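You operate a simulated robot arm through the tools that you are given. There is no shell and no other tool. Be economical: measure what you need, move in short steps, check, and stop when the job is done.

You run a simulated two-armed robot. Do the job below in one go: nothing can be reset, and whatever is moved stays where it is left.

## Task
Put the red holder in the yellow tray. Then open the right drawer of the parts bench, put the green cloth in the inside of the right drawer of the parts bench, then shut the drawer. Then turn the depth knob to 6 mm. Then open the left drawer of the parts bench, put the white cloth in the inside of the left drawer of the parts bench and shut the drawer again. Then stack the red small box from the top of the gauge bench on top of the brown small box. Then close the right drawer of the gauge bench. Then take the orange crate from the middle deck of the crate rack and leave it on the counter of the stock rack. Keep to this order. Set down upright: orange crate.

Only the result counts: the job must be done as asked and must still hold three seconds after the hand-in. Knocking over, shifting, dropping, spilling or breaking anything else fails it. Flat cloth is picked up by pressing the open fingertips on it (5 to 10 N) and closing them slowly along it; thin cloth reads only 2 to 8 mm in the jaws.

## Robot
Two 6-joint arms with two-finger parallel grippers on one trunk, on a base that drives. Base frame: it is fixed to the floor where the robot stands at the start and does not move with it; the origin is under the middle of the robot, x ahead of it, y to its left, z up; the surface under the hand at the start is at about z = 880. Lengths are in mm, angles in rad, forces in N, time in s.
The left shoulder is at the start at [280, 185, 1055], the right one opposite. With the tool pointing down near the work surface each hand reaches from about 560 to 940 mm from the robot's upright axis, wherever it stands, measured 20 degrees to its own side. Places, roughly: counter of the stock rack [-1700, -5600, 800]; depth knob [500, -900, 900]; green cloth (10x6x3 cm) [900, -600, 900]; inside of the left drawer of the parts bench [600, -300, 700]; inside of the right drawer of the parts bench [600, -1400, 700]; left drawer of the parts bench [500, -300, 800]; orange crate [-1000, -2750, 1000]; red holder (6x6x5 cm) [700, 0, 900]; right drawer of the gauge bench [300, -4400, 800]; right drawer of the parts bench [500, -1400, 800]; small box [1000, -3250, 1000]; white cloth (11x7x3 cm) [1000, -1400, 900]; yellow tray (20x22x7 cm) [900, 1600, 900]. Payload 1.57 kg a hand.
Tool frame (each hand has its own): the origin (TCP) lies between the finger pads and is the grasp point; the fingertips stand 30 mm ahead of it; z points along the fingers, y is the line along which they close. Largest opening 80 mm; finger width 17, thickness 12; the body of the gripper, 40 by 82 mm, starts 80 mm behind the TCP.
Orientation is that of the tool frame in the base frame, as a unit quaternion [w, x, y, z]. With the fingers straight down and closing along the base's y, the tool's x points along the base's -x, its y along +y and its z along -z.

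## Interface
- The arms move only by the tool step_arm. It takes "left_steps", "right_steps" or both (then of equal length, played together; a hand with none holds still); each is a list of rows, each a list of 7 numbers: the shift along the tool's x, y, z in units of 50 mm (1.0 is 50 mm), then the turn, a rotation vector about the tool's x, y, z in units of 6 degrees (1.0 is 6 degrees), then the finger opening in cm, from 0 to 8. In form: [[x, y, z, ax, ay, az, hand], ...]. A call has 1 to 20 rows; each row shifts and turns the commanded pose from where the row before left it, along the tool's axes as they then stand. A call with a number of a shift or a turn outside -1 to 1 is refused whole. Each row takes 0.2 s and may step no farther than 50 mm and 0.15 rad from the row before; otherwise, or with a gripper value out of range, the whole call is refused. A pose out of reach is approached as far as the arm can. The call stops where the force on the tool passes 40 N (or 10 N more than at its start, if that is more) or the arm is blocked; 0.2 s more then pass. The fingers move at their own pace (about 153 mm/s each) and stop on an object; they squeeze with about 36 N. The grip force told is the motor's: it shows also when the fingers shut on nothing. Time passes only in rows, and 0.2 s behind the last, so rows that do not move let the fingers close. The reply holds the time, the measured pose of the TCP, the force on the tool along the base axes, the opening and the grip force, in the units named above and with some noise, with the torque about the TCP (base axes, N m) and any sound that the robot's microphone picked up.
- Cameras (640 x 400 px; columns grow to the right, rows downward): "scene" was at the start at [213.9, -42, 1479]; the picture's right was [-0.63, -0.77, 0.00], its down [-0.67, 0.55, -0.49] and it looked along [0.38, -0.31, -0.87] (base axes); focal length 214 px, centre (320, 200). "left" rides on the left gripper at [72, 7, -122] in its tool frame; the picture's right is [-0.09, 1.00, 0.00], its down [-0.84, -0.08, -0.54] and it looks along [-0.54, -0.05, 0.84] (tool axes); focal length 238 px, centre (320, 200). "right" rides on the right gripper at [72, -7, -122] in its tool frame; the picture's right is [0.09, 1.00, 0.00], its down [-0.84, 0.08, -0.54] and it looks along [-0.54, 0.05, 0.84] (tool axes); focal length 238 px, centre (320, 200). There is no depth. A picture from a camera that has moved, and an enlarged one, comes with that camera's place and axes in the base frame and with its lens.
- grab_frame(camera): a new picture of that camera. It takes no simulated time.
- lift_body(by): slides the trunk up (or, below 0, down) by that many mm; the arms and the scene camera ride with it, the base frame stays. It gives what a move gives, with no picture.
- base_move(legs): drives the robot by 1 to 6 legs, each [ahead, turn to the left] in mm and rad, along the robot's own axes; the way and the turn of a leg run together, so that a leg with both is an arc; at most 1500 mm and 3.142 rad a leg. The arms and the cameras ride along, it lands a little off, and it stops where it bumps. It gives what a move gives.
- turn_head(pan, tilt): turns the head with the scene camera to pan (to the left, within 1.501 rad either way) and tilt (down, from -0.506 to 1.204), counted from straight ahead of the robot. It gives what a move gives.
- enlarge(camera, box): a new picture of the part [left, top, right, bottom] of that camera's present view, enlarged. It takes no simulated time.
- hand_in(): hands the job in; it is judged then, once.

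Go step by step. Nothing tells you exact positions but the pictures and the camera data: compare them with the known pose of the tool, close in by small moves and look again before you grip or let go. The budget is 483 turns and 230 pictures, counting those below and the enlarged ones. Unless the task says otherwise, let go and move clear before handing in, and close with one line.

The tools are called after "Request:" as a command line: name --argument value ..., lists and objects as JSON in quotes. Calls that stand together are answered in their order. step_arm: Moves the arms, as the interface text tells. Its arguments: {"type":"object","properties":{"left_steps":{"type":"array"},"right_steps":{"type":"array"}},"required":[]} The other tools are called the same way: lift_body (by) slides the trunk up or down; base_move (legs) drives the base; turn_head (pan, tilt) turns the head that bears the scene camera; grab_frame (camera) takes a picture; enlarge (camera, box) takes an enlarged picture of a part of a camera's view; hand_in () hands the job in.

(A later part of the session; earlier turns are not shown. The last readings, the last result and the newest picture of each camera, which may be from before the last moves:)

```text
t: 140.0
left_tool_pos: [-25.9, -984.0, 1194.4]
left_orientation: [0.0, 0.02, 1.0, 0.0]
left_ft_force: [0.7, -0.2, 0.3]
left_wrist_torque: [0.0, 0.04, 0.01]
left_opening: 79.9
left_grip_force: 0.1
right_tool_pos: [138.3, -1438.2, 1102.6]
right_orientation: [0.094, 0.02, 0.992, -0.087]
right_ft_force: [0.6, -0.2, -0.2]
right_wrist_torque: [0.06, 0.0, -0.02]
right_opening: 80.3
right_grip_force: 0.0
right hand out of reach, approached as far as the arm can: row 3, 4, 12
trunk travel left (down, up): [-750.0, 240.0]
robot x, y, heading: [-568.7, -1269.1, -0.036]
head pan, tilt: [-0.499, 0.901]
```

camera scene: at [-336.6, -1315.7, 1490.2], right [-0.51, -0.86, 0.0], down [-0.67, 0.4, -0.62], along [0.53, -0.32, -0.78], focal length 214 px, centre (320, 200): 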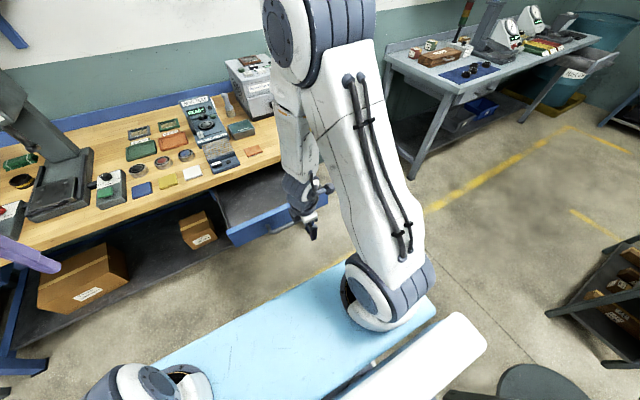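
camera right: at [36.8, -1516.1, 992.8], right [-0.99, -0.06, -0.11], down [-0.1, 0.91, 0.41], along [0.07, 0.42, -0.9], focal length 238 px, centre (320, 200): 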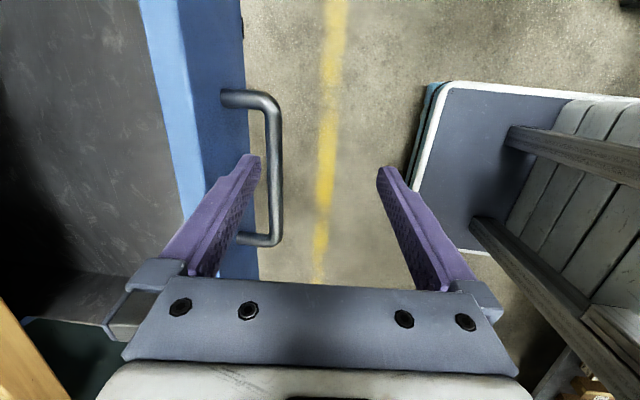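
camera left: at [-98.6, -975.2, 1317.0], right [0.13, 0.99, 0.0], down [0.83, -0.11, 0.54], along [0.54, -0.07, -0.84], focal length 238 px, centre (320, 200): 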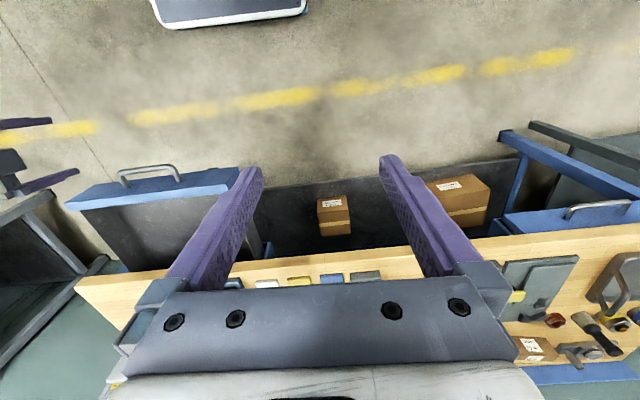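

Testing outward movement of the right hand now.

Request:
step_arm --right_steps '[[0, -0.8, 0, 0, 0, 0, 8], [0, -0.8, 0, 0, 0, 0, 8], [0, -0.8, 0, 0, 0, 0, 8], [0, -0.8, 0, 0, 0, 0, 8], [0, -0.8, 0, 0, 0, 0, 8], [0, -0.8, 0, 0, 0, 0, 8]]'

```text
t: 141.4
left_tool_pos: [-25.4, -984.5, 1194.5]
left_orientation: [0.0, 0.02, 1.0, 0.0]
left_ft_force: [-0.2, 0.9, 0.0]
left_wrist_torque: [0.01, 0.02, -0.02]
left_opening: 80.2
left_grip_force: 0.1
right_tool_pos: [115.9, -1557.7, 1077.1]
right_orientation: [0.094, 0.026, 0.991, -0.096]
right_ft_force: [0.1, 0.4, -0.2]
right_wrist_torque: [0.02, 0.0, -0.06]
right_opening: 80.1
right_grip_force: 0.1
right hand out of reach, approached as far as the arm can: row 1, 2, 3, 4, 5, 6
trunk travel left (down, up): [-750.0, 240.0]
robot x, y, heading: [-565.1, -1270.1, -0.036]
head pan, tilt: [-0.499, 0.901]
```

Request:
step_arm --right_steps '[[0, 0, 0, 0, 0, 1, 8], [0, 0, 0, 0, 0, 1, 8], [0, 0, 0, 0, 0, 1, 8], [0, 0, 0, 0, 0, 1, 8], [0, 0, 0, 0, 0, 1, 8], [0, 0, 0, 0, 0, 1, 8], [0, 0, 0, 0, 0, 1, 8], [0, 0, 0, 0, 0, 1, 8], [0, 0, 0, 0, 0, 1, 8], [0, 0, 0, 0, 0, 1, 8]]'

Request:
step_arm --right_steps '[[-0.7, -0.3, 0, 0, 0, 0, 8], [-0.7, -0.3, 0, 0, 0, 0, 8], [-0.7, -0.3, 0, 0, 0, 0, 8], [-0.7, -0.3, 0, 0, 0, 0, 8]]'

Request:
grab_frame --camera "scene"

```text
t: 143.6
left_tool_pos: [-26.2, -984.4, 1194.2]
left_orientation: [0.0, 0.021, 1.0, 0.0]
left_ft_force: [-0.3, 0.7, 0.3]
left_wrist_torque: [0.0, 0.04, 0.01]
left_opening: 80.0
left_grip_force: 0.0
right_tool_pos: [109.3, -1546.6, 1060.5]
right_orientation: [0.124, 0.514, 0.848, -0.029]
right_ft_force: [0.3, 0.5, 0.8]
right_wrist_torque: [-0.02, 0.01, 0.02]
right_opening: 80.2
right_grip_force: 0.0
right hand out of reach, approached as far as the arm can: row 1, 2, 3
trunk travel left (down, up): [-750.0, 240.0]
robot x, y, heading: [-561.6, -1270.1, -0.039]
head pan, tilt: [-0.499, 0.901]
```

```text
t: 144.6
left_tool_pos: [-27.4, -984.2, 1194.4]
left_orientation: [0.0, 0.02, 1.0, 0.0]
left_ft_force: [-0.8, 0.8, 0.3]
left_wrist_torque: [0.03, -0.01, -0.02]
left_opening: 80.1
left_grip_force: 0.1
right_tool_pos: [105.8, -1657.1, 1036.9]
right_orientation: [0.133, 0.514, 0.846, -0.047]
right_ft_force: [0.0, -0.3, 1.1]
right_wrist_torque: [-0.02, 0.01, 0.0]
right_opening: 79.8
right_grip_force: 0.0
right hand out of reach, approached as far as the arm can: row 1, 2, 3, 4
trunk travel left (down, up): [-750.0, 240.0]
robot x, y, heading: [-561.6, -1269.9, -0.038]
head pan, tilt: [-0.499, 0.901]
```

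```text
185 pictures are left
camera scene: at [-336.9, -1315.6, 1490.2], right [-0.51, -0.86, 0.0], down [-0.67, 0.4, -0.62], along [0.53, -0.32, -0.78], focal length 214 px, centre (320, 200)
```

scene: 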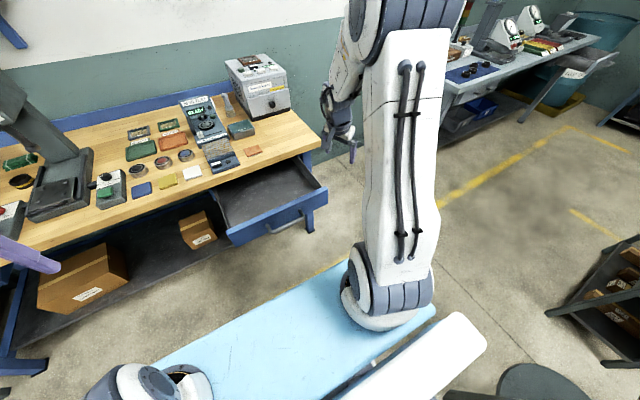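

I'll swing the tilt direction of the right wrist around the vertical (precession) to unflip it.

Request:
step_arm --right_steps '[[0, 0, 0, 0.27, -0.06, 0.95, 8], [0, 0, 0, 0.27, -0.06, 0.95, 8], [0, 0, 0, 0.27, -0.06, 0.95, 8], [0, 0, 0, 0.27, -0.06, 0.95, 8], [0, 0, 0, 0.27, -0.06, 0.95, 8], [0, 0, 0, 0.27, -0.06, 0.95, 8], [0, 0, 0, 0.27, -0.06, 0.95, 8], [0, 0, 0, 0.27, -0.06, 0.95, 8], [0, 0, 0, 0.27, -0.06, 0.95, 8], [0, 0, 0, 0.27, -0.06, 0.95, 8]]'

Request:
step_arm --right_steps '[[0, 0, -0.5, 0, 0, 0, 8], [0, 0, -0.5, 0, 0, 0, 8]]'

```text
t: 146.8
left_tool_pos: [-26.2, -985.3, 1195.0]
left_orientation: [0.0, 0.02, 1.0, -0.001]
left_ft_force: [-0.2, -0.5, -0.3]
left_wrist_torque: [0.03, 0.01, -0.01]
left_opening: 80.2
left_grip_force: 0.0
right_tool_pos: [106.9, -1655.1, 1039.2]
right_orientation: [0.093, 0.866, 0.48, -0.109]
right_ft_force: [-0.7, 0.0, -0.6]
right_wrist_torque: [-0.01, 0.01, -0.04]
right_opening: 79.9
right_grip_force: 0.2
trunk travel left (down, up): [-750.0, 240.0]
robot x, y, heading: [-564.8, -1270.0, -0.037]
head pan, tilt: [-0.499, 0.901]
```

```text
t: 147.4
left_tool_pos: [-26.3, -984.7, 1195.0]
left_orientation: [0.001, 0.02, 1.0, 0.001]
left_ft_force: [-0.3, -0.2, -0.7]
left_wrist_torque: [0.0, -0.01, 0.0]
left_opening: 80.1
left_grip_force: 0.1
right_tool_pos: [112.2, -1643.4, 1087.9]
right_orientation: [0.093, 0.866, 0.48, -0.109]
right_ft_force: [0.1, -0.6, 0.1]
right_wrist_torque: [-0.01, 0.02, -0.03]
right_opening: 79.8
right_grip_force: 0.0
trunk travel left (down, up): [-750.0, 240.0]
robot x, y, heading: [-565.6, -1273.5, -0.044]
head pan, tilt: [-0.499, 0.901]
```

That freed it. Levelling the hand to point straight down.

Request:
step_arm --right_steps '[[0, 0, 0, 0.18, 0.89, 0, 8], [0, 0, 0, 0.18, 0.89, 0, 8], [0, 0, 0, 0.18, 0.89, 0, 8], [0, 0, -0.8, 0, 0, 0, 8], [0, 0, -0.8, 0, 0, 0, 8], [0, 0, 0, 0, 0, -1, 8], [0, 0, 0, 0, 0, -1, 8], [0, 0, 0, 0, 0, -1, 8], [0, 0, 0, 0, 0, -1, 8], [0, 0, 0, 0, 0, -1, 8], [0, 0, 0, 0, 0, -1, 8], [0, 0, 0, 0, 0, -1, 8], [0, 0, 0, 0, 0, -1, 8], [0, 0, 0, 0, 0, -1, 8], [0, 0, 0, 0, 0, -1, 8]]'

```text
t: 150.6
left_tool_pos: [-26.2, -985.3, 1194.5]
left_orientation: [0.0, 0.02, 1.0, 0.0]
left_ft_force: [0.5, 0.4, 0.1]
left_wrist_torque: [-0.03, 0.03, 0.0]
left_opening: 79.7
left_grip_force: 0.1
right_tool_pos: [99.3, -1630.4, 1134.0]
right_orientation: [0.025, 0.51, 0.851, -0.124]
right_ft_force: [-0.6, 0.6, 0.1]
right_wrist_torque: [-0.04, -0.03, 0.0]
right_opening: 80.1
right_grip_force: 0.1
right hand out of reach, approached as far as the arm can: row 2, 3, 5, 6, 7, 8, 9, 10, 11, 12, 13
trunk travel left (down, up): [-750.0, 240.0]
robot x, y, heading: [-566.4, -1270.6, -0.037]
head pan, tilt: [-0.499, 0.901]
```

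Request:
step_arm --right_steps '[[0, 0, 0, 0.17, 0.18, 0.96, 8], [0, 0, 0, 0.17, 0.18, 0.96, 8], [0, 0, 0, 0.17, 0.18, 0.96, 8], [0, 0, 0, 0.17, 0.18, 0.96, 8], [0, 0, 0, 0.17, 0.18, 0.96, 8], [0, 0, 0, 0.17, 0.18, 0.96, 8], [0, 0, 0, 0.17, 0.18, 0.96, 8], [0, 0, 0, 0.17, 0.18, 0.96, 8], [0, 0, 0, 0.17, 0.18, 0.96, 8], [0, 0, 0, 0.17, 0.18, 0.96, 8], [0, 0, 0, 0.17, 0.18, 0.96, 8], [0, 0, 0, 0.17, 0.18, 0.96, 8], [0, 0, 0, 0.17, 0.18, 0.96, 8], [0, 0, 0, 0.17, 0.18, 0.96, 8], [0, 0, 0, 0.17, 0.18, 0.96, 8]]'

```text
t: 153.8
left_tool_pos: [-27.4, -983.5, 1195.6]
left_orientation: [0.0, 0.02, 1.0, 0.0]
left_ft_force: [0.0, -1.3, -0.1]
left_wrist_torque: [-0.01, -0.01, 0.0]
left_opening: 80.0
left_grip_force: 0.1
right_tool_pos: [3.4, -1718.2, 1048.6]
right_orientation: [0.013, 0.954, 0.254, -0.156]
right_ft_force: [0.4, -0.5, -0.4]
right_wrist_torque: [-0.03, -0.01, 0.02]
right_opening: 80.0
right_grip_force: 0.1
right hand out of reach, approached as far as the arm can: row 1, 2, 3, 4, 5, 6, 7, 8, 9, 10, 11, 12, 13, 14, 15
trunk travel left (down, up): [-750.0, 240.0]
robot x, y, heading: [-564.4, -1269.8, -0.037]
head pan, tilt: [-0.499, 0.901]
```

Request:
step_arm --right_steps '[[0, 0, 0, -0.17, 0.98, 0, 8], [0, 0, 0, -0.17, 0.98, 0, 8], [0, 0, 0, -0.17, 0.98, 0, 8], [0, 0, -0.8, 0, 0, 0, 8], [0, 0, -0.8, 0, 0, 0, 8]]'

Request:
grab_frame --camera "scene"

```text
t: 155.0
left_tool_pos: [-26.1, -984.4, 1194.7]
left_orientation: [0.0, 0.02, 1.0, -0.001]
left_ft_force: [-0.6, -0.2, 1.2]
left_wrist_torque: [0.03, 0.01, -0.01]
left_opening: 79.8
left_grip_force: 0.2
right_tool_pos: [-11.9, -1715.6, 1092.4]
right_orientation: [0.053, 0.958, 0.26, -0.112]
right_ft_force: [0.8, 0.8, -0.3]
right_wrist_torque: [0.03, 0.02, -0.01]
right_opening: 80.0
right_grip_force: 0.1
right hand out of reach, approached as far as the arm can: row 1, 2, 3, 4, 5
trunk travel left (down, up): [-750.0, 240.0]
robot x, y, heading: [-562.7, -1269.9, -0.038]
head pan, tilt: [-0.499, 0.901]
```

```text
184 pictures are left
camera scene: at [-336.7, -1315.9, 1490.2], right [-0.51, -0.86, 0.0], down [-0.67, 0.4, -0.62], along [0.53, -0.32, -0.78], focal length 214 px, centre (320, 200)
```

scene: 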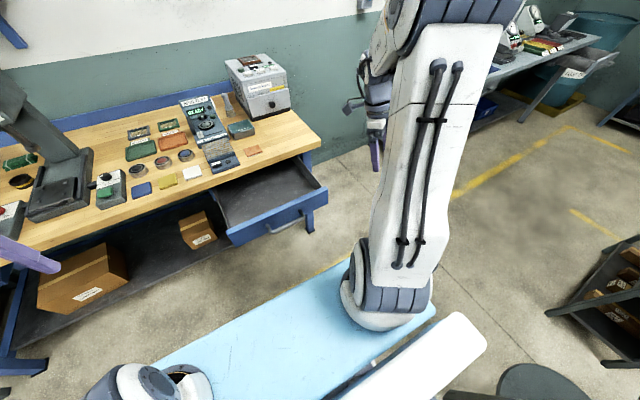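

The right hand is now outward and high enough to be safe; one more nudge outward/up, then I'll go for the green cloth with the left arm.

Request:
step_arm --right_steps '[[0, 0, -0.8, 0, 0, 0, 8], [0, 0, -0.8, 0, 0, 0, 8], [-0.5, 0.5, 0, 0, 0, 0, 8], [-0.5, 0.5, 0, 0, 0, 0, 8]]'

```text
t: 156.0
left_tool_pos: [-26.6, -983.7, 1194.4]
left_orientation: [-0.001, 0.02, 1.0, 0.0]
left_ft_force: [-0.4, 0.5, -0.2]
left_wrist_torque: [0.01, 0.0, 0.0]
left_opening: 80.1
left_grip_force: 0.2
right_tool_pos: [-19.8, -1774.8, 1172.4]
right_orientation: [0.06, 0.956, 0.259, -0.119]
right_ft_force: [-0.3, -0.1, 0.5]
right_wrist_torque: [0.01, 0.0, 0.0]
right_opening: 80.1
right_grip_force: 0.1
right hand out of reach, approached as far as the arm can: row 1, 2
trunk travel left (down, up): [-750.0, 240.0]
robot x, y, heading: [-563.8, -1270.6, -0.038]
head pan, tilt: [-0.499, 0.901]
```

Request:
step_arm --right_steps '[[0, 0, 0, -0.1, 0.9, 0, 8], [0, 0, 0, -0.1, 0.9, 0, 8], [0, 0, 0, 0, 0, -1, 8], [0, 0, 0, 0, 0, -1, 8], [0, 0, 0, 0, 0, -1, 8], [0, 0, 0, 0, 0, -1, 8], [0, 0, 0, 0, 0, -1, 8], [0, 0, 0, 0, 0, -1, 8], [0, 0, 0, 0, 0, -1, 8], [0, 0, 0, 0, 0, -1, 8], [0, 0, 0, 0, 0, -1, 8], [0, 0, 0, 0, 0, -1, 8]]'

```text
t: 158.6
left_tool_pos: [-27.0, -984.5, 1195.0]
left_orientation: [0.0, 0.02, 1.0, 0.0]
left_ft_force: [-0.2, 0.1, 0.5]
left_wrist_torque: [-0.04, -0.02, -0.02]
left_opening: 80.2
left_grip_force: 0.1
right_tool_pos: [-20.0, -1775.7, 1174.1]
right_orientation: [-0.007, 0.698, 0.703, -0.135]
right_ft_force: [0.9, -0.5, 0.1]
right_wrist_torque: [0.0, 0.01, -0.03]
right_opening: 80.1
right_grip_force: 0.0
right hand out of reach, approached as far as the arm can: row 1, 2
trunk travel left (down, up): [-750.0, 240.0]
robot x, y, heading: [-565.4, -1270.5, -0.04]
head pan, tilt: [-0.499, 0.901]
```

Driving around to the front of the green cloth, keeping clear of the press machine.

Request:
base_move --legs '[[120, 0], [0, 1.61], [620, 0], [0, -1.5708]]'

Request:
turn_head --pan 0.0 --tilt 0.6

Request:
grab_frame --camera "scene"

```text
t: 170.6
left_tool_pos: [76.4, -333.6, 1194.5]
left_orientation: [0.0, -0.007, 1.0, -0.001]
left_ft_force: [0.6, 0.3, 0.2]
left_wrist_torque: [0.0, 0.0, -0.01]
left_opening: 79.9
left_grip_force: 0.2
right_tool_pos: [127.1, -1121.9, 1174.2]
right_orientation: [-0.004, 0.678, 0.723, -0.135]
right_ft_force: [0.2, -0.2, -0.2]
right_wrist_torque: [0.0, 0.01, 0.04]
right_opening: 80.0
right_grip_force: 0.1
trunk travel left (down, up): [-750.0, 240.0]
robot x, y, heading: [-444.9, -644.2, 0.017]
head pan, tilt: [-0.499, 0.901]
```

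```text
t: 171.6
left_tool_pos: [76.3, -333.0, 1194.7]
left_orientation: [0.0, -0.007, 1.0, 0.0]
left_ft_force: [1.0, 0.4, -0.1]
left_wrist_torque: [-0.02, -0.02, -0.03]
left_opening: 79.9
left_grip_force: 0.0
right_tool_pos: [127.1, -1122.5, 1173.9]
right_orientation: [-0.004, 0.679, 0.722, -0.135]
right_ft_force: [0.1, -1.1, 0.7]
right_wrist_torque: [-0.02, 0.03, -0.02]
right_opening: 80.1
right_grip_force: 0.0
trunk travel left (down, up): [-750.0, 240.0]
robot x, y, heading: [-441.3, -649.1, 0.014]
head pan, tilt: [0.0, 0.6]
```

```text
183 pictures are left
camera scene: at [-193.0, -645.0, 1514.9], right [0.02, -1.0, 0.0], down [-0.57, -0.01, -0.82], along [0.82, 0.01, -0.57], focal length 214 px, centre (320, 200)
```

scene: 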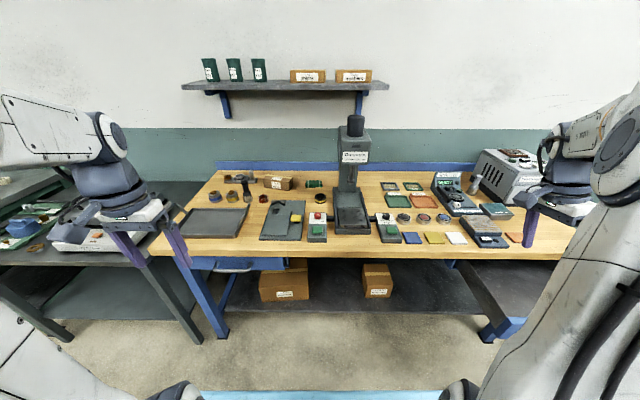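

Request:
enlarge --camera "scene" --box '[200, 140, 440, 290]'

Request:
enlarge --camera "scene" --box '[370, 160, 530, 260]'

```text
2.67 times, centred on (320, 215) of scene
camera zoom: at [-193.0, -645.0, 1514.9], right [0.02, -1.0, 0.0], down [-0.57, -0.01, -0.82], along [0.82, 0.01, -0.57], focal length 572 px, centre (320, 160)
```

zoom: 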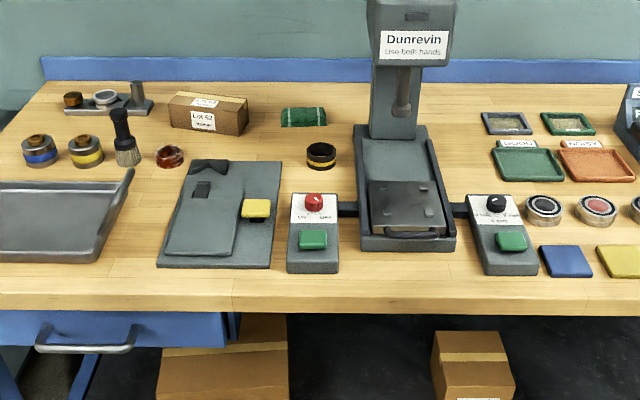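

```text
4.00 times, centred on (450, 210) of scene
camera zoom: at [-193.0, -645.0, 1514.9], right [0.02, -1.0, 0.0], down [-0.57, -0.01, -0.82], along [0.82, 0.01, -0.57], focal length 858 px, centre (-200, 160)
```

zoom: 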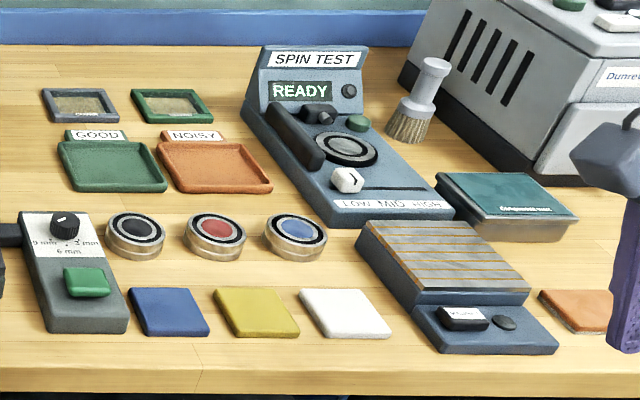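

The depth knob is the black one on the control box right of the press (labels 0/3/6 mm). Now driving up to the bench and positioning the left hand over the green cloth at about (855, -596).

Request:
base_move --legs '[[470, -0.01]]'

Request:
step_arm --left_steps '[[-0.7, -0.7, 0, 0, 0, 0, 8], [-0.7, -0.7, 0, 0, 0, 0, 8], [-0.7, -0.7, 0, 0, 0, 0, 8], [-0.7, -0.7, 0, 0, 0, 0, 8], [-0.7, -0.7, 0, 0, 0, 0, 8]]'

Request:
grab_frame --camera "left"

```text
t: 174.3
left_tool_pos: [544.9, -333.2, 1195.0]
left_orientation: [0.0, -0.002, 1.0, 0.0]
left_ft_force: [0.2, 0.0, -0.4]
left_wrist_torque: [0.0, -0.01, 0.02]
left_opening: 80.0
left_grip_force: 0.1
right_tool_pos: [586.5, -1123.9, 1175.1]
right_orientation: [-0.004, 0.682, 0.718, -0.135]
right_ft_force: [0.3, 0.3, -0.1]
right_wrist_torque: [0.0, 0.01, 0.01]
right_opening: 79.9
right_grip_force: 0.1
trunk travel left (down, up): [-750.0, 240.0]
robot x, y, heading: [20.5, -643.2, 0.001]
head pan, tilt: [0.0, 0.6]
```

```text
t: 175.5
left_tool_pos: [720.3, -508.8, 1194.2]
left_orientation: [0.0, -0.003, 1.0, 0.001]
left_ft_force: [-0.2, 1.1, 0.9]
left_wrist_torque: [-0.01, -0.04, 0.02]
left_opening: 80.2
left_grip_force: 0.1
right_tool_pos: [587.5, -1123.9, 1173.8]
right_orientation: [-0.005, 0.683, 0.718, -0.135]
right_ft_force: [-0.2, -0.6, 0.1]
right_wrist_torque: [0.0, 0.0, 0.01]
right_opening: 80.1
right_grip_force: 0.0
trunk travel left (down, up): [-750.0, 240.0]
robot x, y, heading: [20.5, -643.2, 0.01]
head pan, tilt: [0.0, 0.6]
```

```text
180 pictures are left
camera left: at [648.3, -503.1, 1316.9], right [0.09, 1.0, 0.0], down [0.84, -0.07, 0.54], along [0.54, -0.05, -0.84], focal length 238 px, centre (320, 200)
```

left: 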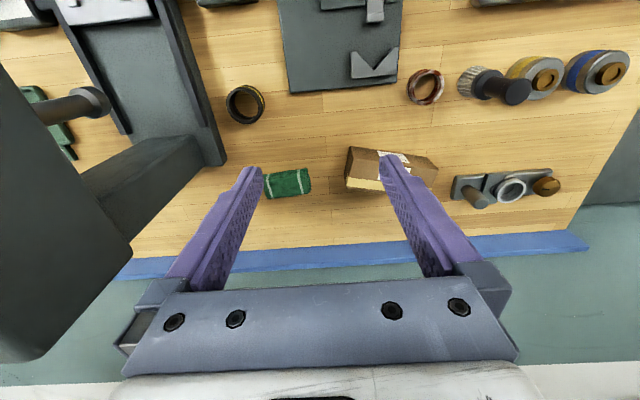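

Cloth at (873, -591), the press head is ~120 mm to its right. Rolling the left hand +90° so it closes along x with its camera on the left side.

Request:
step_arm --left_steps '[[0, 0, 0, 0, 0, 1, 8], [0, 0, 0, 0, 0, 1, 8], [0, 0, 0, 0, 0, 1, 8], [0, 0, 0, 0, 0, 1, 8], [0, 0, 0, 0, 0, 1, 8], [0, 0, 0, 0, 0, 1, 8], [0, 0, 0, 0, 0, 1, 8], [0, 0, 0, 0, 0, 1, 8], [0, 0, 0, 0, 0, 1, 8], [0, 0, 0, 0, 0, 1, 8], [0, 0, 0, 0, 0, 1, 8], [0, 0, 0, 0, 0, 1, 8], [0, 0, 0, 0, 0, 1, 8], [0, 0, 0, 0, 0, 1, 8], [0, 0, 0, 0, 0, 1, 8]]'

Request:
step_arm --left_steps '[[-0.4, 0.75, 0.4, 0, 0, 0, 8], [-0.4, 0.75, 0.4, 0, 0, 0, 8], [-0.4, 0.75, 0.4, 0, 0, 0, 8], [-0.4, 0.75, 0.4, 0, 0, 0, 8]]'

Request:
grab_frame --camera "left"

```text
t: 178.7
left_tool_pos: [718.8, -507.9, 1194.8]
left_orientation: [0.0, 0.707, 0.707, 0.0]
left_ft_force: [-0.1, -0.6, -0.2]
left_wrist_torque: [-0.01, 0.0, -0.01]
left_opening: 79.9
left_grip_force: 0.0
right_tool_pos: [587.3, -1123.7, 1174.8]
right_orientation: [-0.004, 0.682, 0.718, -0.135]
right_ft_force: [1.0, 0.0, 0.0]
right_wrist_torque: [0.0, 0.01, 0.03]
right_opening: 80.1
right_grip_force: 0.1
trunk travel left (down, up): [-750.0, 240.0]
robot x, y, heading: [22.5, -645.8, 0.005]
head pan, tilt: [0.0, 0.6]
```

```text
t: 179.9
left_tool_pos: [882.3, -578.2, 1082.5]
left_orientation: [-0.012, 0.702, 0.712, -0.009]
left_ft_force: [1.9, 0.5, -4.0]
left_wrist_torque: [0.07, 0.29, -0.03]
left_opening: 80.1
left_grip_force: 0.0
right_tool_pos: [618.4, -1120.8, 1143.2]
right_orientation: [-0.023, 0.676, 0.722, -0.146]
right_ft_force: [3.8, -0.7, -5.1]
right_wrist_torque: [-0.06, 0.43, -0.06]
right_opening: 80.0
right_grip_force: 0.1
trunk travel left (down, up): [-750.0, 240.0]
robot x, y, heading: [8.1, -643.8, 0.048]
head pan, tilt: [0.0, 0.6]
stopped in row 4 (left hand): the arm was blocked; the commanded pose is now the measured one
```

```text
179 pictures are left
camera left: at [890.1, -506.8, 1204.2], right [1.0, -0.08, -0.03], down [-0.05, -0.84, 0.54], along [-0.07, -0.54, -0.84], focal length 238 px, centre (320, 200)
```

left: 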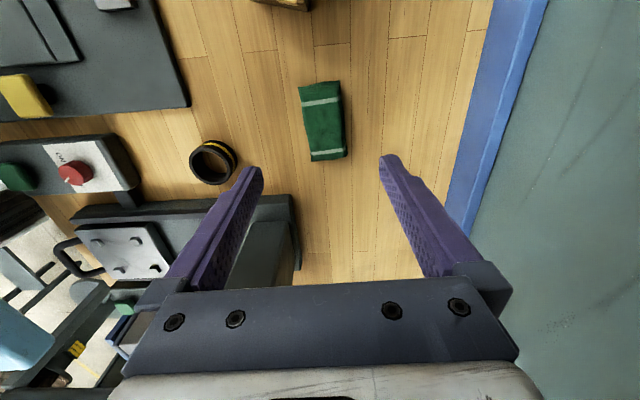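

Something blocked the left arm and the robot tipped slightly. Looking before doing anything else.

Request:
turn_head --pan 0.2 --tilt 0.2

Request:
grab_frame --camera "scene"

```text
t: 180.8
left_tool_pos: [863.6, -568.1, 1111.2]
left_orientation: [0.003, 0.698, 0.716, 0.002]
left_ft_force: [0.3, -0.4, 0.3]
left_wrist_torque: [0.0, -0.02, 0.02]
left_opening: 80.0
left_grip_force: 0.0
right_tool_pos: [595.7, -1111.9, 1163.8]
right_orientation: [-0.008, 0.676, 0.724, -0.139]
right_ft_force: [0.5, 0.4, -0.2]
right_wrist_torque: [-0.05, -0.03, -0.03]
right_opening: 79.9
right_grip_force: 0.0
trunk travel left (down, up): [-750.0, 240.0]
robot x, y, heading: [7.6, -644.3, 0.051]
head pan, tilt: [0.201, 0.201]
```

```text
178 pictures are left
camera scene: at [260.8, -613.3, 1551.8], right [0.25, -0.97, 0.0], down [-0.19, -0.05, -0.98], along [0.95, 0.24, -0.2], focal length 214 px, centre (320, 200)
```

scene: 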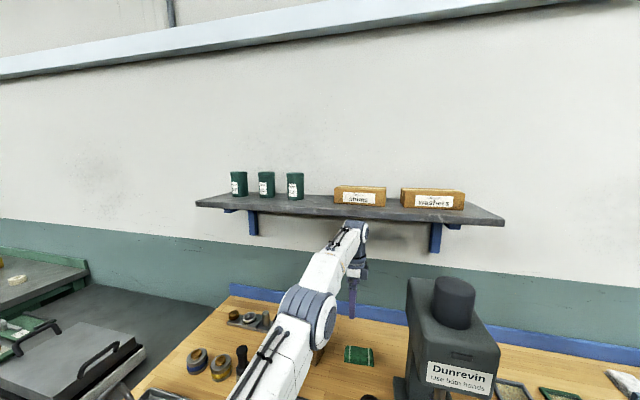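

The wrist met the wall shelf's edge (nothing on it moved). I'll retreat, then come in lower.

Request:
step_arm --left_steps '[[0, -0.8, 0, 0, 0, 0, 8], [0, -0.8, 0.3, 0, 0, 0, 8], [0, -0.3, 0.8, 0, 0, 0, 8], [0, 0, 0.6, 0, 0, 0, 8]]'

Request:
grab_frame --camera "scene"

```text
t: 181.8
left_tool_pos: [770.9, -570.3, 1022.4]
left_orientation: [0.003, 0.698, 0.716, 0.001]
left_ft_force: [-0.6, -0.2, -0.1]
left_wrist_torque: [-0.02, 0.01, 0.01]
left_opening: 80.3
left_grip_force: 0.2
right_tool_pos: [597.2, -1112.7, 1163.8]
right_orientation: [-0.008, 0.675, 0.724, -0.14]
right_ft_force: [-0.2, 0.1, -0.7]
right_wrist_torque: [-0.04, 0.01, 0.04]
right_opening: 79.8
right_grip_force: 0.1
trunk travel left (down, up): [-750.0, 240.0]
robot x, y, heading: [8.2, -647.7, 0.047]
head pan, tilt: [0.201, 0.201]
```

```text
177 pictures are left
camera scene: at [261.0, -613.3, 1551.8], right [0.25, -0.97, 0.0], down [-0.19, -0.05, -0.98], along [0.95, 0.24, -0.2], focal length 214 px, centre (320, 200)
```

scene: 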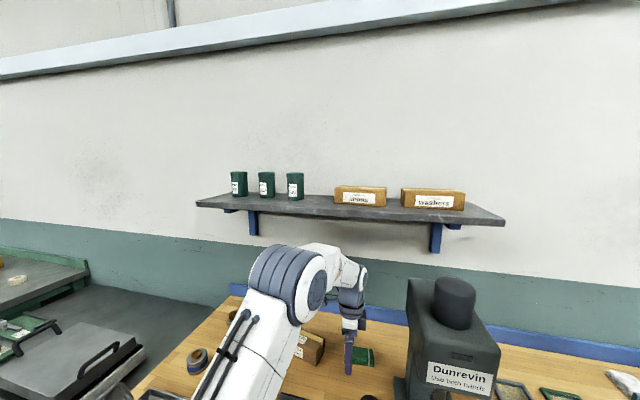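

Request:
grab_frame --camera "left"

```text
176 pictures are left
camera left: at [773.9, -498.0, 1144.0], right [1.0, -0.07, 0.01], down [-0.06, -0.84, 0.54], along [-0.03, -0.54, -0.84], focal length 238 px, centre (320, 200)
```

left: 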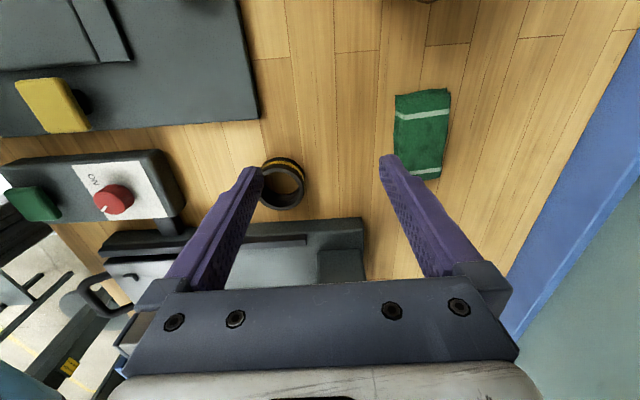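

Cloth centre at (877, -584). Lowering, then moving forward over it.

Request:
step_arm --left_steps '[[0, 0, 0.6, 0, 0, 0, 8], [0, 0, 0.6, 0, 0, 0, 8], [-0.1, 0.7, 0, 0, 0, 0, 8], [-0.1, 0.7, 0, 0, 0, 0, 8], [-0.05, 0.7, 0, 0, 0, 0, 8], [0, 0, 0, 0, 0, 0, 8]]'

Request:
grab_frame --camera "left"

```text
t: 183.2
left_tool_pos: [876.8, -578.7, 964.8]
left_orientation: [0.001, 0.697, 0.717, 0.001]
left_ft_force: [0.2, 0.5, 0.0]
left_wrist_torque: [-0.02, 0.02, -0.04]
left_opening: 79.9
left_grip_force: 0.1
right_tool_pos: [595.8, -1112.0, 1164.4]
right_orientation: [-0.008, 0.675, 0.724, -0.14]
right_ft_force: [0.7, 0.1, -0.7]
right_wrist_torque: [0.03, 0.01, 0.03]
right_opening: 80.1
right_grip_force: 0.0
trunk travel left (down, up): [-750.0, 240.0]
robot x, y, heading: [9.1, -646.6, 0.048]
head pan, tilt: [0.201, 0.201]
```

```text
175 pictures are left
camera left: at [880.4, -507.3, 1086.2], right [1.0, -0.07, 0.0], down [-0.06, -0.84, 0.54], along [-0.03, -0.54, -0.84], focal length 238 px, centre (320, 200)
```

left: 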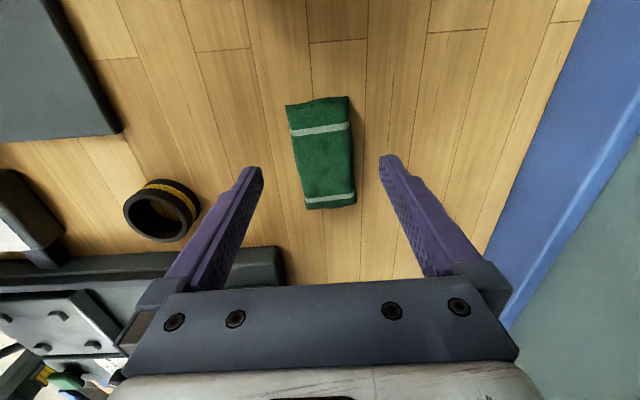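

Centred. Descending and closing on the folded cloth.

Request:
step_arm --left_steps '[[0, 0, 0.5, 0, 0, 0, 8], [0, 0, 0.45, 0, 0, 0, 8], [0, 0, 0, 0, 0, 0, 8], [0, 0, 0, 0, 0, 0, 6], [0, 0, 0, 0, 0, 0, 5], [0, 0, 0, 0, 0, 0, 4], [0, 0, 0, 0, 0, 0, 3], [0, 0, 0, 0, 0, 0, 2], [0, 0, 0, 0, 0, 0, 1], [0, 0, 0, 0, 0, 0, 0]]'

Request:
grab_frame --camera "left"

```text
t: 185.4
left_tool_pos: [874.3, -579.7, 917.4]
left_orientation: [0.002, 0.697, 0.717, 0.001]
left_ft_force: [0.0, -0.9, -0.4]
left_wrist_torque: [0.02, 0.0, 0.03]
left_opening: 53.3
left_grip_force: 36.1
right_tool_pos: [596.4, -1113.4, 1163.5]
right_orientation: [-0.008, 0.675, 0.724, -0.14]
right_ft_force: [0.2, -0.2, 0.6]
right_wrist_torque: [-0.01, 0.01, -0.03]
right_opening: 79.9
right_grip_force: 0.2
trunk travel left (down, up): [-750.0, 240.0]
robot x, y, heading: [12.1, -644.9, 0.05]
head pan, tilt: [0.201, 0.201]
```

```text
174 pictures are left
camera left: at [878.6, -508.7, 1039.0], right [1.0, -0.07, 0.01], down [-0.06, -0.84, 0.54], along [-0.03, -0.54, -0.84], focal length 238 px, centre (320, 200)
```

left: 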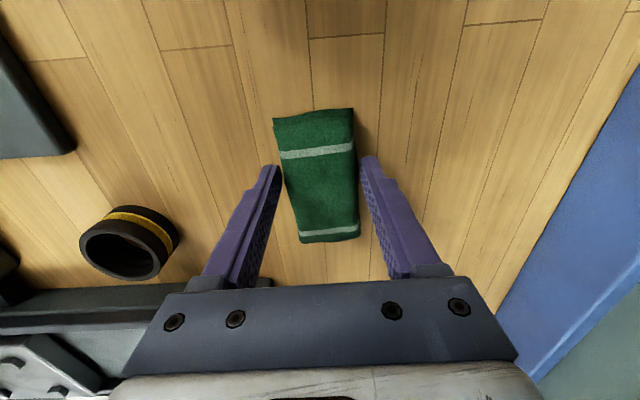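

Gripped (53 mm). Lifting a little, retreating from under the shelf, then raising.

Request:
step_arm --left_steps '[[0, 0, -0.4, 0, 0, 0, 0], [0, 0, -0.8, 0, 0, 0, 0], [0, -0.6, -0.5, 0, 0, 0, 0], [0, -0.8, -0.3, 0, 0, 0, 0], [0, -0.8, -0.5, 0, 0, 0, 0], [0, -0.6, -0.7, 0, 0, 0, 0], [0, 0, -0.8, 0, 0, 0, 0]]'

Request:
grab_frame --camera "left"

```text
t: 187.0
left_tool_pos: [736.5, -584.7, 1115.2]
left_orientation: [0.002, 0.698, 0.716, 0.001]
left_ft_force: [-0.5, -0.4, 0.1]
left_wrist_torque: [-0.02, 0.01, -0.02]
left_opening: 53.2
left_grip_force: 35.4
right_tool_pos: [596.5, -1112.2, 1163.6]
right_orientation: [-0.007, 0.675, 0.724, -0.139]
right_ft_force: [0.3, 0.1, 0.6]
right_wrist_torque: [0.02, 0.01, 0.01]
right_opening: 79.8
right_grip_force: 0.1
trunk travel left (down, up): [-750.0, 240.0]
robot x, y, heading: [8.1, -640.4, 0.05]
head pan, tilt: [0.201, 0.201]
```

```text
173 pictures are left
camera left: at [740.4, -512.9, 1238.3], right [1.0, -0.07, 0.01], down [-0.06, -0.84, 0.54], along [-0.03, -0.54, -0.84], focal length 238 px, centre (320, 200)
```

left: 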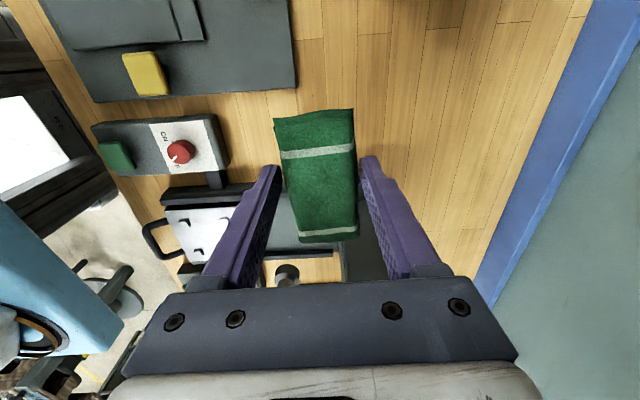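

Holding the cloth. Retracting it and driving to the open drawer.

Request:
step_arm --left_steps '[[0.6, -0.7, 0, 0, 0, 0, 0], [0.6, -0.7, 0, 0, 0, 0, 0], [0.6, -0.7, -0.2, 0, 0, 0, 0], [0.6, -0.5, -0.2, 0, 0, 0, 0]]'

Request:
base_move --legs '[[-460, 0], [0, -1.62], [980, 0], [0, 1.571]]'

Request:
turn_head --pan 0.2 --tilt 0.7

Request:
grab_frame --camera "scene"

```text
t: 188.0
left_tool_pos: [601.9, -468.1, 1135.3]
left_orientation: [0.003, 0.697, 0.717, 0.001]
left_ft_force: [-0.7, 0.3, -0.3]
left_wrist_torque: [-0.01, 0.02, 0.0]
left_opening: 52.9
left_grip_force: 36.4
right_tool_pos: [596.3, -1113.1, 1164.1]
right_orientation: [-0.008, 0.676, 0.724, -0.14]
right_ft_force: [0.2, -0.8, -0.1]
right_wrist_torque: [0.03, 0.01, -0.01]
right_opening: 79.9
right_grip_force: 0.0
trunk travel left (down, up): [-750.0, 240.0]
robot x, y, heading: [6.5, -645.3, 0.042]
head pan, tilt: [0.201, 0.201]
```

```text
t: 202.0
left_tool_pos: [140.7, -1802.8, 1136.1]
left_orientation: [0.002, 0.867, 0.498, 0.0]
left_ft_force: [0.9, 0.1, -0.9]
left_wrist_torque: [-0.02, 0.01, 0.0]
left_opening: 52.5
left_grip_force: 36.0
right_tool_pos: [-200.8, -2348.5, 1163.4]
right_orientation: [-0.046, 0.847, 0.512, -0.132]
right_ft_force: [-1.2, -0.2, -0.2]
right_wrist_torque: [0.01, -0.03, 0.02]
right_opening: 80.2
right_grip_force: 0.0
trunk travel left (down, up): [-750.0, 240.0]
robot x, y, heading: [-453.8, -1641.6, -0.522]
head pan, tilt: [0.201, 0.201]
stopped in leg 4: the robot was blocked; the commanded pose is now the measured one
```

```text
t: 203.0
left_tool_pos: [141.0, -1802.4, 1135.5]
left_orientation: [0.002, 0.867, 0.499, 0.0]
left_ft_force: [0.1, 0.0, -0.1]
left_wrist_torque: [0.02, -0.03, 0.02]
left_opening: 52.7
left_grip_force: 36.3
right_tool_pos: [-201.1, -2347.9, 1164.0]
right_orientation: [-0.046, 0.847, 0.513, -0.132]
right_ft_force: [1.1, -0.2, 0.2]
right_wrist_torque: [-0.05, 0.01, -0.02]
right_opening: 80.2
right_grip_force: 0.0
trunk travel left (down, up): [-750.0, 240.0]
robot x, y, heading: [-454.4, -1638.3, -0.521]
head pan, tilt: [0.201, 0.7]
```

```text
172 pictures are left
camera scene: at [-233.3, -1745.0, 1506.4], right [-0.31, -0.95, 0.0], down [-0.61, 0.2, -0.77], along [0.73, -0.24, -0.64], focal length 214 px, centre (320, 200)
```

scene: 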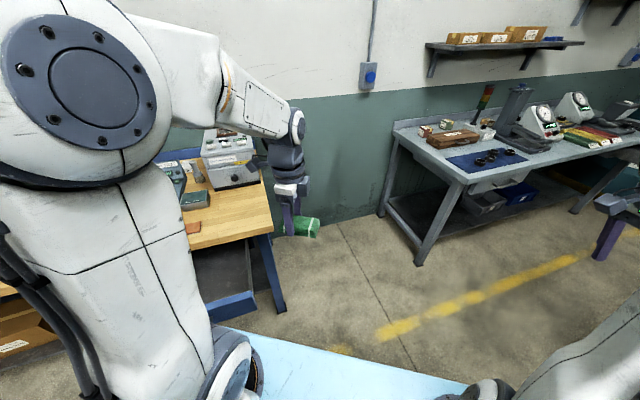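

The turn was blocked, probably by something behind-right. Looking that way.

Request:
turn_head --pan -1.5 --tilt 0.7

Request:
grab_frame --camera "scene"

Request:
turn_head --pan 1.4 --tilt 0.7

Request:
grab_frame --camera "scene"

```text
t: 204.7
left_tool_pos: [141.5, -1802.3, 1134.9]
left_orientation: [0.002, 0.866, 0.499, 0.0]
left_ft_force: [0.1, 0.0, -0.7]
left_wrist_torque: [-0.04, -0.04, -0.01]
left_opening: 52.7
left_grip_force: 35.7
right_tool_pos: [-201.1, -2348.6, 1163.9]
right_orientation: [-0.046, 0.847, 0.512, -0.132]
right_ft_force: [-0.4, 0.0, 0.0]
right_wrist_torque: [0.01, 0.01, 0.02]
right_opening: 80.0
right_grip_force: 0.1
trunk travel left (down, up): [-750.0, 240.0]
robot x, y, heading: [-456.5, -1636.9, -0.523]
head pan, tilt: [-1.499, 0.7]
```

```text
171 pictures are left
camera scene: at [-350.8, -1794.9, 1506.3], right [-0.9, 0.43, 0.0], down [0.28, 0.58, -0.76], along [-0.33, -0.69, -0.64], focal length 214 px, centre (320, 200)
```

scene: 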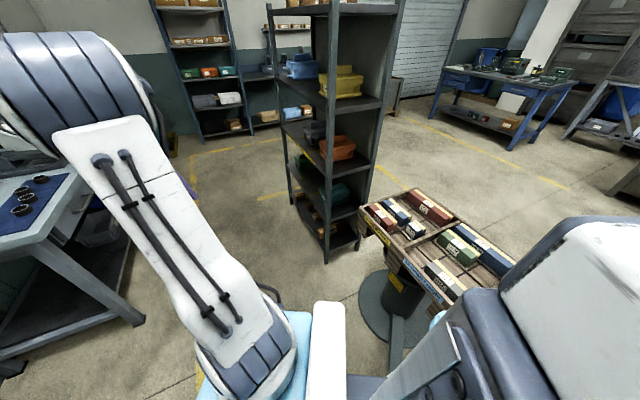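

```text
t: 207.2
left_tool_pos: [140.2, -1803.1, 1135.2]
left_orientation: [0.001, 0.867, 0.499, 0.0]
left_ft_force: [-0.3, -0.3, -1.3]
left_wrist_torque: [0.0, 0.01, -0.05]
left_opening: 52.6
left_grip_force: 36.1
right_tool_pos: [-201.6, -2348.4, 1163.4]
right_orientation: [-0.046, 0.847, 0.513, -0.132]
right_ft_force: [-0.1, 0.2, -0.1]
right_wrist_torque: [0.0, 0.01, 0.0]
right_opening: 80.2
right_grip_force: 0.2
trunk travel left (down, up): [-750.0, 240.0]
robot x, y, heading: [-455.0, -1643.2, -0.514]
head pan, tilt: [1.4, 0.7]
```

```text
170 pictures are left
camera scene: at [-259.7, -1652.9, 1506.3], right [0.77, -0.64, 0.0], down [-0.41, -0.5, -0.76], along [0.49, 0.59, -0.64], focal length 214 px, centre (320, 200)
```

scene: 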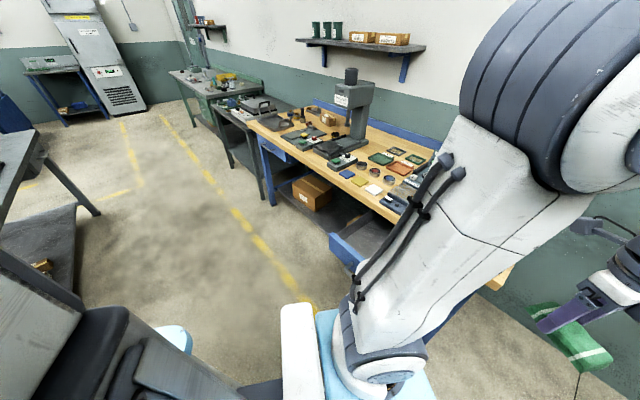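

Nothing obvious is touching. I'll try turning a little further and see.

Request:
base_move --legs '[[0, 0.15]]'

```text
t: 208.0
left_tool_pos: [141.1, -1794.2, 1135.1]
left_orientation: [0.002, 0.865, 0.503, 0.0]
left_ft_force: [0.7, 0.5, -0.5]
left_wrist_torque: [-0.02, -0.01, 0.03]
left_opening: 52.7
left_grip_force: 35.7
right_tool_pos: [-193.4, -2343.9, 1164.5]
right_orientation: [-0.045, 0.845, 0.517, -0.132]
right_ft_force: [0.3, 0.9, 0.3]
right_wrist_torque: [0.0, 0.01, -0.03]
right_opening: 79.9
right_grip_force: 0.0
trunk travel left (down, up): [-750.0, 240.0]
robot x, y, heading: [-458.0, -1632.7, -0.513]
head pan, tilt: [1.4, 0.7]
stopped in leg 1: the robot was blocked; the commanded pose is now the measured one
```

Request:
turn_head --pan 0.6 --tilt 1.2

Request:
grab_frame --camera "scene"

Request:
grab_frame --camera "left"

Request:
grab_frame --camera "right"

```text
t: 209.1
left_tool_pos: [141.2, -1794.1, 1135.6]
left_orientation: [0.002, 0.863, 0.504, 0.001]
left_ft_force: [0.7, -0.1, -1.6]
left_wrist_torque: [0.01, -0.02, -0.03]
left_opening: 52.6
left_grip_force: 36.6
right_tool_pos: [-193.0, -2343.3, 1163.4]
right_orientation: [-0.044, 0.844, 0.517, -0.133]
right_ft_force: [0.3, -0.4, 0.4]
right_wrist_torque: [0.03, -0.02, -0.01]
right_opening: 80.0
right_grip_force: 0.1
trunk travel left (down, up): [-750.0, 240.0]
robot x, y, heading: [-453.4, -1636.1, -0.517]
head pan, tilt: [0.6, 1.201]
```

```text
169 pictures are left
camera scene: at [-258.1, -1710.4, 1470.4], right [0.09, -1.0, 0.0], down [-0.93, -0.08, -0.36], along [0.36, 0.03, -0.93], focal length 214 px, centre (320, 200)
```

scene: 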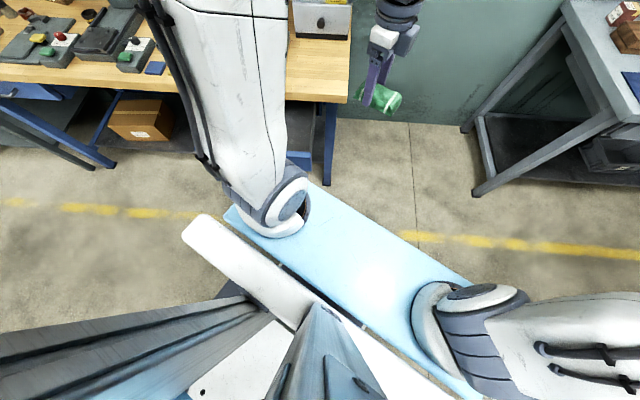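

```text
168 pictures are left
camera left: at [182.4, -1734.6, 1257.9], right [0.82, -0.57, 0.0], down [-0.48, -0.69, 0.54], along [-0.31, -0.45, -0.84], focal length 238 px, centre (320, 200)
```

left: 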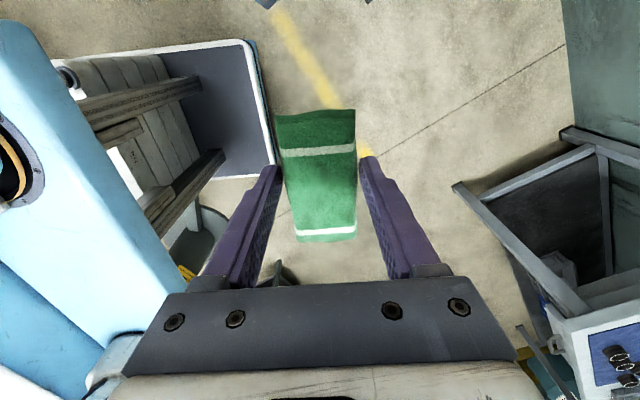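

```text
167 pictures are left
camera right: at [-134.9, -2270.1, 1269.8], right [0.9, -0.38, -0.23], down [-0.15, -0.74, 0.65], along [-0.42, -0.55, -0.72], focal length 238 px, centre (320, 200)
```

right: 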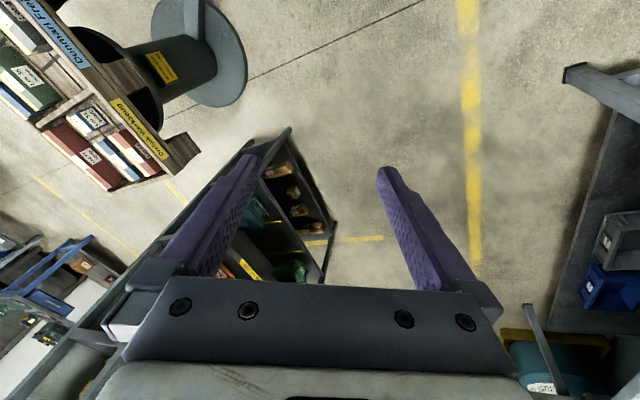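

I'll test by moving forward a bit before turning, in case the rear is caught.

Request:
base_move --legs '[[0, -0.1], [120, 0]]'

Request:
base_move --legs '[[0, 0.2]]'

```text
t: 210.9
left_tool_pos: [219.6, -1924.8, 1136.2]
left_orientation: [0.002, 0.888, 0.459, 0.0]
left_ft_force: [0.3, -0.4, -0.1]
left_wrist_torque: [-0.03, -0.01, 0.01]
left_opening: 52.7
left_grip_force: 36.0
right_tool_pos: [-169.8, -2436.3, 1163.9]
right_orientation: [-0.052, 0.87, 0.473, -0.129]
right_ft_force: [-0.3, 0.3, 0.6]
right_wrist_torque: [0.02, -0.05, 0.0]
right_opening: 80.1
right_grip_force: 0.0
trunk travel left (down, up): [-750.0, 240.0]
robot x, y, heading: [-356.6, -1706.4, -0.618]
head pan, tilt: [0.6, 1.201]
```

```text
t: 211.8
left_tool_pos: [233.9, -1875.7, 1135.1]
left_orientation: [0.001, 0.87, 0.492, 0.0]
left_ft_force: [-0.6, 0.7, -0.1]
left_wrist_torque: [0.02, 0.0, 0.02]
left_opening: 52.7
left_grip_force: 35.4
right_tool_pos: [-114.4, -2416.5, 1163.7]
right_orientation: [-0.046, 0.851, 0.506, -0.132]
right_ft_force: [-1.3, 0.6, 0.5]
right_wrist_torque: [0.0, 0.03, -0.02]
right_opening: 80.1
right_grip_force: 0.1
trunk travel left (down, up): [-750.0, 240.0]
robot x, y, heading: [-358.1, -1702.1, -0.542]
head pan, tilt: [0.6, 1.201]
stopped in leg 1: the robot was blocked; the commanded pose is now the measured one
```

Request:
turn_head --pan 1.4 --tilt 1.15

Request:
grab_frame --camera "scene"

Request:
turn_head --pan -1.4 --tilt 1.15

Request:
grab_frame --camera "scene"

```text
t: 213.0
left_tool_pos: [236.1, -1875.3, 1135.2]
left_orientation: [0.002, 0.871, 0.491, 0.0]
left_ft_force: [0.6, -0.9, -0.4]
left_wrist_torque: [-0.03, 0.0, -0.01]
left_opening: 52.7
left_grip_force: 36.1
right_tool_pos: [-116.0, -2415.6, 1164.5]
right_orientation: [-0.047, 0.851, 0.506, -0.132]
right_ft_force: [-0.5, -0.1, -0.2]
right_wrist_torque: [-0.03, -0.01, 0.03]
right_opening: 80.0
right_grip_force: 0.1
trunk travel left (down, up): [-750.0, 240.0]
robot x, y, heading: [-355.6, -1699.6, -0.542]
head pan, tilt: [1.4, 1.15]
```

```text
166 pictures are left
camera scene: at [-179.1, -1740.1, 1473.2], right [0.76, -0.66, 0.0], down [-0.6, -0.69, -0.41], along [0.27, 0.31, -0.91], focal length 214 px, centre (320, 200)
```

scene: 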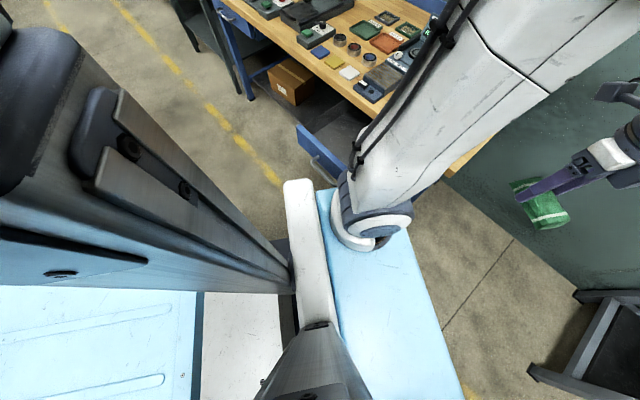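

```text
t: 215.4
left_tool_pos: [235.4, -1875.3, 1135.3]
left_orientation: [0.002, 0.871, 0.491, 0.0]
left_ft_force: [-0.5, 0.4, -0.7]
left_wrist_torque: [0.01, -0.02, 0.0]
left_opening: 52.7
left_grip_force: 36.1
right_tool_pos: [-114.7, -2415.5, 1164.2]
right_orientation: [-0.047, 0.851, 0.506, -0.132]
right_ft_force: [-0.7, 0.1, 0.4]
right_wrist_torque: [0.01, 0.02, 0.0]
right_opening: 80.0
right_grip_force: 0.1
trunk travel left (down, up): [-750.0, 240.0]
robot x, y, heading: [-355.1, -1703.8, -0.545]
head pan, tilt: [-1.4, 1.15]
```

```text
165 pictures are left
camera scene: at [-239.8, -1840.6, 1473.2], right [-0.93, 0.36, 0.0], down [0.33, 0.85, -0.41], along [-0.15, -0.38, -0.91], focal length 214 px, centre (320, 200)
```

scene: 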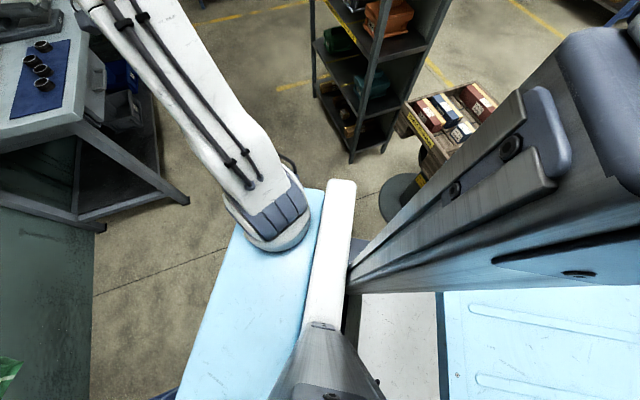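

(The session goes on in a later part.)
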